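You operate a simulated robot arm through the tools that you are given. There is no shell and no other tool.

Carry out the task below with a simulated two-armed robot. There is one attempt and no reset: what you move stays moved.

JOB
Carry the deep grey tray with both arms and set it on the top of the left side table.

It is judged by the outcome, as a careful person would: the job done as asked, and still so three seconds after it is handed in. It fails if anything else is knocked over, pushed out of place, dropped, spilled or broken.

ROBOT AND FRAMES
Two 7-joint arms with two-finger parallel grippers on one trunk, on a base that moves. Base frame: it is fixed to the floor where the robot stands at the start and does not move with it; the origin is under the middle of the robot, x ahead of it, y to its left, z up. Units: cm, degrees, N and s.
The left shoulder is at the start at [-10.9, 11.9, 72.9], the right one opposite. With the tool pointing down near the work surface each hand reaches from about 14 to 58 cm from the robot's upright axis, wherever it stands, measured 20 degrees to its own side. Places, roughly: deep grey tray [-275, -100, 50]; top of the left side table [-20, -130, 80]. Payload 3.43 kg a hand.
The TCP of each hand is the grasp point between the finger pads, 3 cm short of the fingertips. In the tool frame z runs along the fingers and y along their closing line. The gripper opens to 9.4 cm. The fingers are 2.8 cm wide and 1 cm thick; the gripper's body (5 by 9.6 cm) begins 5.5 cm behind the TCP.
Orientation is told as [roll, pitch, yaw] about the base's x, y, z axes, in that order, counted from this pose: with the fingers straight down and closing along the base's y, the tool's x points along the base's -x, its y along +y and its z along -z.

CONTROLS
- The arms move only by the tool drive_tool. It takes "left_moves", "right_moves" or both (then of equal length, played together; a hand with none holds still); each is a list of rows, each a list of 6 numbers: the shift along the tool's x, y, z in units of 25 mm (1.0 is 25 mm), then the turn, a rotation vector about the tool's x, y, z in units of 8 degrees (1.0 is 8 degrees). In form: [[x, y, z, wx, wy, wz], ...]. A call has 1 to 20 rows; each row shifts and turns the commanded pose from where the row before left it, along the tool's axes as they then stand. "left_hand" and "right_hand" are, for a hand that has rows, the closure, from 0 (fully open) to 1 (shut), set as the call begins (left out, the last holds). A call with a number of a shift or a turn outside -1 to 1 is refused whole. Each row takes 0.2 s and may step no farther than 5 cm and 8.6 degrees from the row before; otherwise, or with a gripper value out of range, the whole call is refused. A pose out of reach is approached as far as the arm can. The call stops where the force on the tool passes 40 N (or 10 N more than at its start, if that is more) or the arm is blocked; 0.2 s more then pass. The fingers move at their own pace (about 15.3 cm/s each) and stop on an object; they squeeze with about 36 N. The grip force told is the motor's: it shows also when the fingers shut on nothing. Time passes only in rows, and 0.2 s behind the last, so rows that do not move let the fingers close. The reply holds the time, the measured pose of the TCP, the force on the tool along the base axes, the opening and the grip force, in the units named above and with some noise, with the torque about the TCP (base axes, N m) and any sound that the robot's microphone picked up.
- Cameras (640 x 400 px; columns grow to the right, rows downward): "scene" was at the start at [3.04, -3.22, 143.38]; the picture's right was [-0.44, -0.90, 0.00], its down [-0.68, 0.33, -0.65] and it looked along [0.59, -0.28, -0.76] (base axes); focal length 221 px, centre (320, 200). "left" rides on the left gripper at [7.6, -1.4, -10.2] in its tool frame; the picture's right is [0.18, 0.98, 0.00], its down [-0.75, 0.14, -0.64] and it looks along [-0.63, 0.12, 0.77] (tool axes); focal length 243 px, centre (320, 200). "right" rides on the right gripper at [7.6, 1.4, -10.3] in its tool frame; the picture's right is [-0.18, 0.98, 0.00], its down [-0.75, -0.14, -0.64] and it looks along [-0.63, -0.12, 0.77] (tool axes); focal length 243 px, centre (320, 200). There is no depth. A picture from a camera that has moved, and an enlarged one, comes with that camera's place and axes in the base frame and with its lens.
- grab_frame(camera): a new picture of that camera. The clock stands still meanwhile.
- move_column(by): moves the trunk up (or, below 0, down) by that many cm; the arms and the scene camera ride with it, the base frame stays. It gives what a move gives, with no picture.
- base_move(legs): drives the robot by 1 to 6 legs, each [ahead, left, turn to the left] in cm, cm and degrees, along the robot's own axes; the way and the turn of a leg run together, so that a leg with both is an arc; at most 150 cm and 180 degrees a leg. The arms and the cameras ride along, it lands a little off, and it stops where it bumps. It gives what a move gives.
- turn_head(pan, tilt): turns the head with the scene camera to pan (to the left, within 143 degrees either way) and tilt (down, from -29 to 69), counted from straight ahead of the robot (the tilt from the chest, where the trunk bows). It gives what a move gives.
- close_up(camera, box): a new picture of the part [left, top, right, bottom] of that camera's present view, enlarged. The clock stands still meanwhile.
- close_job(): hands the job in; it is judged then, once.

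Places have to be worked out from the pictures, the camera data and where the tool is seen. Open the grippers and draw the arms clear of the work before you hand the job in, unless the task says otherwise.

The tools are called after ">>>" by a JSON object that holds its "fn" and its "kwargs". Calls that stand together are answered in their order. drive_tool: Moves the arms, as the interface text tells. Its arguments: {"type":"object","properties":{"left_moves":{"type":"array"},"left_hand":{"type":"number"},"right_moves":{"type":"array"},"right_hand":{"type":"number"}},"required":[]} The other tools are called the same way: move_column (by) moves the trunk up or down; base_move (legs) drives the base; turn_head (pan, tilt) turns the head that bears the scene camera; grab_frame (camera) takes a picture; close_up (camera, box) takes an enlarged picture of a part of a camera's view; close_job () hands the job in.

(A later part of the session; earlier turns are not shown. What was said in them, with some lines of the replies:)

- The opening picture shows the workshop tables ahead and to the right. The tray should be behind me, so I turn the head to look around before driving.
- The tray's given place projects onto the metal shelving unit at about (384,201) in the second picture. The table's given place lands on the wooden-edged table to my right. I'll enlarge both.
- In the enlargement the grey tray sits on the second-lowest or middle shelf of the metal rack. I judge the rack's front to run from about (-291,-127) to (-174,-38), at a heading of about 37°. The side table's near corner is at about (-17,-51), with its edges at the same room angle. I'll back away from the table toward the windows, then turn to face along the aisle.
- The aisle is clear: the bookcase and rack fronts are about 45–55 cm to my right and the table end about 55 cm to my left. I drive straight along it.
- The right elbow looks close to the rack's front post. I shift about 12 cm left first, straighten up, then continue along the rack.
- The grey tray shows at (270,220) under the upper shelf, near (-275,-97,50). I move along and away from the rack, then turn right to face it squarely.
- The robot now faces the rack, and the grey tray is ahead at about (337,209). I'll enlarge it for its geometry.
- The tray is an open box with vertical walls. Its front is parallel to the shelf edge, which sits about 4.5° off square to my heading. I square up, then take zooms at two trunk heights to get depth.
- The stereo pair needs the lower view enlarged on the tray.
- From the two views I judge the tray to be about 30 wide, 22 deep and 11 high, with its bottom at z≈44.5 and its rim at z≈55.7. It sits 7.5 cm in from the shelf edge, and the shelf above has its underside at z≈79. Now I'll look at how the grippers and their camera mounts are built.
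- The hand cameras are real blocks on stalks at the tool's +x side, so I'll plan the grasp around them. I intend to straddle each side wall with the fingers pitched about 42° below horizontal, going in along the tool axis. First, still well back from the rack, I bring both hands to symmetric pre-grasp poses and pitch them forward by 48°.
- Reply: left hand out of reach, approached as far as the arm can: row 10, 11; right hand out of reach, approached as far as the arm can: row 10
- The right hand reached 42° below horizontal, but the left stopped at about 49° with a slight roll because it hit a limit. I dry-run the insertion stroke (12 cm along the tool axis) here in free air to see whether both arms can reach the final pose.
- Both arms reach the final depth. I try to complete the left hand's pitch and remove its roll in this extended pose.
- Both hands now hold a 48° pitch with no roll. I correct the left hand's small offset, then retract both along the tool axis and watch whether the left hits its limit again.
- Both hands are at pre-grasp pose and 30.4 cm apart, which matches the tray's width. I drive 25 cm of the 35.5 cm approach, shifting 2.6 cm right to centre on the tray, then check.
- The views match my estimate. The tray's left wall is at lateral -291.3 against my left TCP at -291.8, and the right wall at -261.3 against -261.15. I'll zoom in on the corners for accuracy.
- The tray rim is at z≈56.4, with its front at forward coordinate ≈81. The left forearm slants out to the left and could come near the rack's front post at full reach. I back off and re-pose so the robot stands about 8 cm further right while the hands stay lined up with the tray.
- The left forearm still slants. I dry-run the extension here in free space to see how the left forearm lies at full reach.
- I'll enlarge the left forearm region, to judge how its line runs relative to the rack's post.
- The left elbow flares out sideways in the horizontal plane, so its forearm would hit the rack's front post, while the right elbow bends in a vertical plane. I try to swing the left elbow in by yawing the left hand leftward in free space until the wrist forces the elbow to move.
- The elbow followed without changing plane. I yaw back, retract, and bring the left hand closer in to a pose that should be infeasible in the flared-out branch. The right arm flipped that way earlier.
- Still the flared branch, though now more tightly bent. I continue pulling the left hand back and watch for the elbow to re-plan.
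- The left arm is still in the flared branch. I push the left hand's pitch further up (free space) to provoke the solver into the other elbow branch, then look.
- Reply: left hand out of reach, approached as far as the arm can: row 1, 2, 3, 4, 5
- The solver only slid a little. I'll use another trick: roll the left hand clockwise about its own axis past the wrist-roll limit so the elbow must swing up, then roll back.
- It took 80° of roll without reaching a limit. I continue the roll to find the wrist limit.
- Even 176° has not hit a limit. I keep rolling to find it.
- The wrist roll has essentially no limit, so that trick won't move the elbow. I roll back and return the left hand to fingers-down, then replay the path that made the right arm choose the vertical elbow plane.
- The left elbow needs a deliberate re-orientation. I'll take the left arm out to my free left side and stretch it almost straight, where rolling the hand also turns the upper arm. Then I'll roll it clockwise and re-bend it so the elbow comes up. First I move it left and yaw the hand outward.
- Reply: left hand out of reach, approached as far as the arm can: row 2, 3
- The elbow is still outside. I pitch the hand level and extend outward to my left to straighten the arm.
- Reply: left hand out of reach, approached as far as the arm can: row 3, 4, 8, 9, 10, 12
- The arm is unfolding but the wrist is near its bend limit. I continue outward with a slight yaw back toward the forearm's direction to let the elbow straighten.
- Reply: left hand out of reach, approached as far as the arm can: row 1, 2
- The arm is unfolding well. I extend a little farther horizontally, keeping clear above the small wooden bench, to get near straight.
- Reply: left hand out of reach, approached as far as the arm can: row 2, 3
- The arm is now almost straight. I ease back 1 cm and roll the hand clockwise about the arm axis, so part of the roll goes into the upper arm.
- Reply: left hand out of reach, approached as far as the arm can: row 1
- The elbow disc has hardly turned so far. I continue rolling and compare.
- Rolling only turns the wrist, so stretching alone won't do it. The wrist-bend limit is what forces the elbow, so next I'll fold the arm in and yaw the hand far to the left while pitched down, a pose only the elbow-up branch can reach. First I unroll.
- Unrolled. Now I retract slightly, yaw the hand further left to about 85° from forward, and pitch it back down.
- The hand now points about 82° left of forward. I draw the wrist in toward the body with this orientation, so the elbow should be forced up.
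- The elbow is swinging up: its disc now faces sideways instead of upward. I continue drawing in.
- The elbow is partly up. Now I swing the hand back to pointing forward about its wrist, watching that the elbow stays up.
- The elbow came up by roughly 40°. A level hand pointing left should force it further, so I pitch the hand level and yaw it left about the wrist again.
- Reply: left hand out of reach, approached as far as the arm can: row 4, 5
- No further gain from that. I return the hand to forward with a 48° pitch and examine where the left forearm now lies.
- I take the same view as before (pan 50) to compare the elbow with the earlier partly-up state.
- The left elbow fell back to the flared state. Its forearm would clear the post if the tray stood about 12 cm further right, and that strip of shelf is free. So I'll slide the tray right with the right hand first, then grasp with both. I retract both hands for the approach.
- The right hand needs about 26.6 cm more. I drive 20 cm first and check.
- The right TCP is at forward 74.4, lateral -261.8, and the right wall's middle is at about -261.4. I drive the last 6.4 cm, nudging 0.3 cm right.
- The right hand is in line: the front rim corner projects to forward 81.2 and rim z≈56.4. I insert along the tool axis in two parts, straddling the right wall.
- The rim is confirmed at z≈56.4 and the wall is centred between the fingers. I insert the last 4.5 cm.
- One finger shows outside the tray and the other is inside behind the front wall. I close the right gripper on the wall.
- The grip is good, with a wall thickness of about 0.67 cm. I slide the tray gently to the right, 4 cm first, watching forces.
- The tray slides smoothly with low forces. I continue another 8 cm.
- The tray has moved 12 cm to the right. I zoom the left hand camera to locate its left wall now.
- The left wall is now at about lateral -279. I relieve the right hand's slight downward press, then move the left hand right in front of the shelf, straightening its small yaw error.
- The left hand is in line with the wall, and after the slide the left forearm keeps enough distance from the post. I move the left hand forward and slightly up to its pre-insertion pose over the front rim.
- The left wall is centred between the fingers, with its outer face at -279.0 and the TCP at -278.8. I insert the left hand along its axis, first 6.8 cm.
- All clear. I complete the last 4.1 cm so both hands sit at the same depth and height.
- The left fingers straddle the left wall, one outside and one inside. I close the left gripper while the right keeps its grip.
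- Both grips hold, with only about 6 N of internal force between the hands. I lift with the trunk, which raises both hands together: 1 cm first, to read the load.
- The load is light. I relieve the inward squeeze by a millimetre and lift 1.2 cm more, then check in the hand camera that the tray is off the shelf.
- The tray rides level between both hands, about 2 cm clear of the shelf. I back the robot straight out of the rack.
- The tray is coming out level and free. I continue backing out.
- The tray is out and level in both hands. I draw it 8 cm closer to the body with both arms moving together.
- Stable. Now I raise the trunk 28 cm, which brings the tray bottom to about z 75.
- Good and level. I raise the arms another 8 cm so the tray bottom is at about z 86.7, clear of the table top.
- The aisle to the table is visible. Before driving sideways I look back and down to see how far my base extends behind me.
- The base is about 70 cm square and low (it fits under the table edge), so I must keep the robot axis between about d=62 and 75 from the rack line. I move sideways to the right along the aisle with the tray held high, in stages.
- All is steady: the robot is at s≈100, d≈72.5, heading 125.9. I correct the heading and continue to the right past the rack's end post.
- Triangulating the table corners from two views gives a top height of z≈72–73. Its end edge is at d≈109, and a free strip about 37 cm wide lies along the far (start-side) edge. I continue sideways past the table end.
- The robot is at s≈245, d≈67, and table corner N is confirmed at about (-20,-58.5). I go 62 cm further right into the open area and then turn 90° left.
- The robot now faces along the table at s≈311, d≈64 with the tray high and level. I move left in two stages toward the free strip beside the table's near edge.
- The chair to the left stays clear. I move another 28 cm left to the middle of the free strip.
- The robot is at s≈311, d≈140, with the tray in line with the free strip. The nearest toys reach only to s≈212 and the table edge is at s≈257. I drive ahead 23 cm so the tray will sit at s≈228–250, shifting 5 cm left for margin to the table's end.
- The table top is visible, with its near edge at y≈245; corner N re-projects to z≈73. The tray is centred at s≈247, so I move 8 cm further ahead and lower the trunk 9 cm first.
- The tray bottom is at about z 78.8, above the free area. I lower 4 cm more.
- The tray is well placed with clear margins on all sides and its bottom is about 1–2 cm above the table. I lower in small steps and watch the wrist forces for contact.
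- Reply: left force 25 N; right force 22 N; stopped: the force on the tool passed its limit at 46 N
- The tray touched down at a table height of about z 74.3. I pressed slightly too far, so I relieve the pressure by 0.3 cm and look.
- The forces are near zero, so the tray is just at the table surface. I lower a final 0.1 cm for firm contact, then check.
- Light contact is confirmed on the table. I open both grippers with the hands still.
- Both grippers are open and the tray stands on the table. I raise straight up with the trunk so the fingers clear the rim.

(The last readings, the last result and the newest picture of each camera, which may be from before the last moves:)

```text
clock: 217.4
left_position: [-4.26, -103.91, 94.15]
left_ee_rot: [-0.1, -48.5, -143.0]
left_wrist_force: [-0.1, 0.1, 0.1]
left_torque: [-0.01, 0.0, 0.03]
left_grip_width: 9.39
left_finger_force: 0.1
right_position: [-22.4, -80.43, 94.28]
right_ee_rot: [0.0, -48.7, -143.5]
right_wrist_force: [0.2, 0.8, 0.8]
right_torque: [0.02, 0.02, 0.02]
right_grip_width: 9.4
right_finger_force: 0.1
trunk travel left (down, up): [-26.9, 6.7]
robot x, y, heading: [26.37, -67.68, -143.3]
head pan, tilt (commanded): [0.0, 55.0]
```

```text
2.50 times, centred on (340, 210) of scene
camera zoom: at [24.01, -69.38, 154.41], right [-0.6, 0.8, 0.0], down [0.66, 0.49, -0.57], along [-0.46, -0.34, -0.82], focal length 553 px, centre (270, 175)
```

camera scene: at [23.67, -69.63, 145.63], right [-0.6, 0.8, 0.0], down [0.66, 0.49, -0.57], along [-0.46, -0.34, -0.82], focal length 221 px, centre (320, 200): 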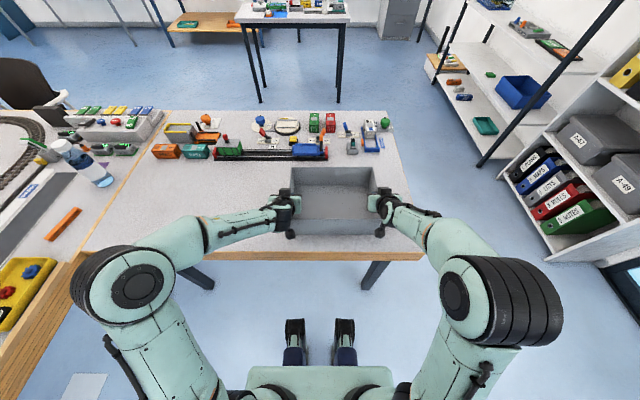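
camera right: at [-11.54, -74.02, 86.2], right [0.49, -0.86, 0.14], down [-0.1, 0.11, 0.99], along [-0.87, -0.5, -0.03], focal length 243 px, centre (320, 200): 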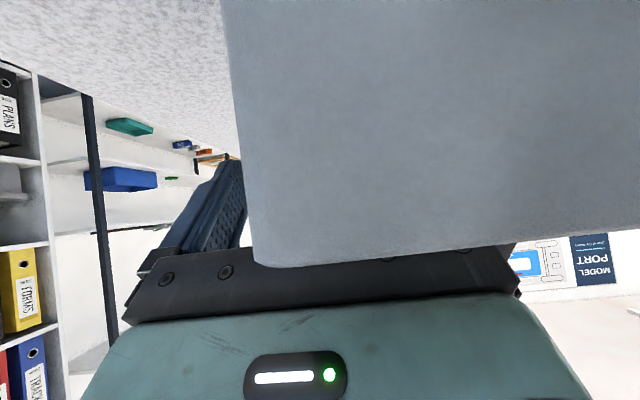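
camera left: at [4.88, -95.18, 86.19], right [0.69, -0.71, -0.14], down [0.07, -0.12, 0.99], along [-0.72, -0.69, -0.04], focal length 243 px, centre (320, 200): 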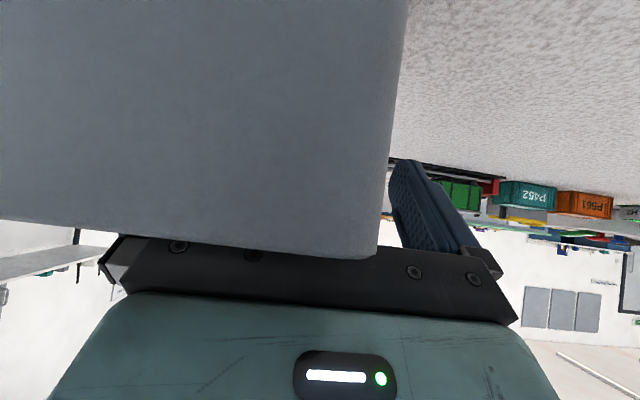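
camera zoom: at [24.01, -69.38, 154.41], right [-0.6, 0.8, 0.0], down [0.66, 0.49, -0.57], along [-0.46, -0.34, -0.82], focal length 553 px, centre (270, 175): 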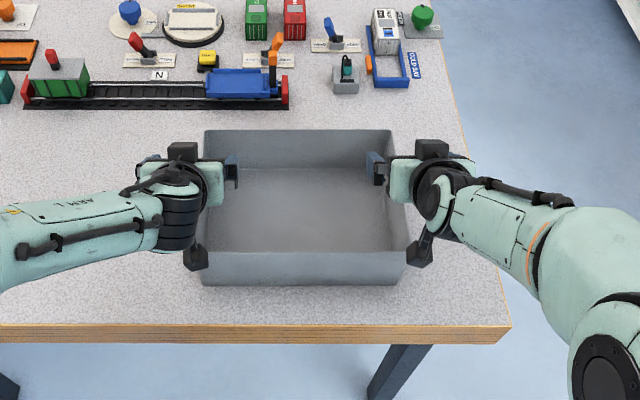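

The tray stays put, standing flat on the table with nothing disturbed. I back the robot away so the arms are clear.

>>> {"fn": "base_move", "kwargs": {"legs": [[-28, 0, 0]]}}

>>> {"fn": "grab_frame", "kwargs": {"camera": "scene"}}

>>> {"fn": "close_up", "kwargs": {"camera": "scene", "box": [220, 80, 440, 220]}}

```text
clock: 219.3
left_position: [17.85, -87.34, 94.21]
left_ee_rot: [0.0, -48.5, -143.2]
left_wrist_force: [-0.6, -0.9, -0.6]
left_torque: [0.0, -0.02, -0.01]
left_grip_width: 9.41
left_finger_force: 0.0
right_position: [-0.42, -63.88, 94.19]
right_ee_rot: [0.1, -48.7, -143.5]
right_wrist_force: [-0.1, 0.7, 1.0]
right_torque: [0.02, 0.01, 0.0]
right_grip_width: 9.4
right_finger_force: 0.0
trunk travel left (down, up): [-26.9, 6.7]
robot x, y, heading: [48.53, -51.25, -143.1]
head pan, tilt (commanded): [0.0, 55.0]
```

```text
taken
camera scene: at [46.14, -52.85, 154.42], right [-0.6, 0.8, 0.0], down [0.66, 0.49, -0.57], along [-0.46, -0.34, -0.82], focal length 221 px, centre (320, 200)
```

scene: 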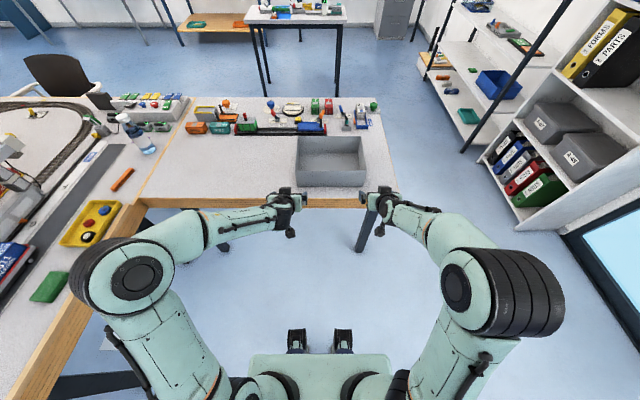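

```text
2.86 times, centred on (330, 150) of scene
camera zoom: at [46.14, -52.85, 154.42], right [-0.6, 0.8, 0.0], down [0.66, 0.49, -0.57], along [-0.46, -0.34, -0.82], focal length 632 px, centre (291, 343)
```

zoom: 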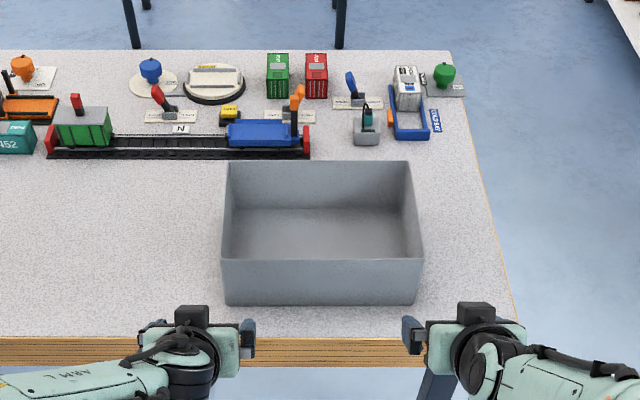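

The tray stands flat and untouched on the left side table. The toys around it are undisturbed, the rack and chairs are in place, and both grippers are open and clear. I hand the job in.

>>> {"fn": "close_job", "kwargs": {}}

```text
The job is handed in.
```

The deep grey tray is now on the top of the left side table, and the job is handed in. It stands flat in the free strip along the table's near edge, with the toys around it undisturbed in the last picture.

- **Grasp:** I first slid the tray about 12 cm to the right along its shelf with the right hand, because the left forearm would otherwise have hit the rack's front post. After that both hands gripped the side walls and carried it the whole way.
- **Setting down:** While lowering the tray, I pressed it onto the table slightly too hard. The force limit tripped at 46 N, so I eased off before letting go.
- **End state:** Both grippers are open, and the robot has backed away from the table. I saw nothing else moved, dropped or knocked over along the way.
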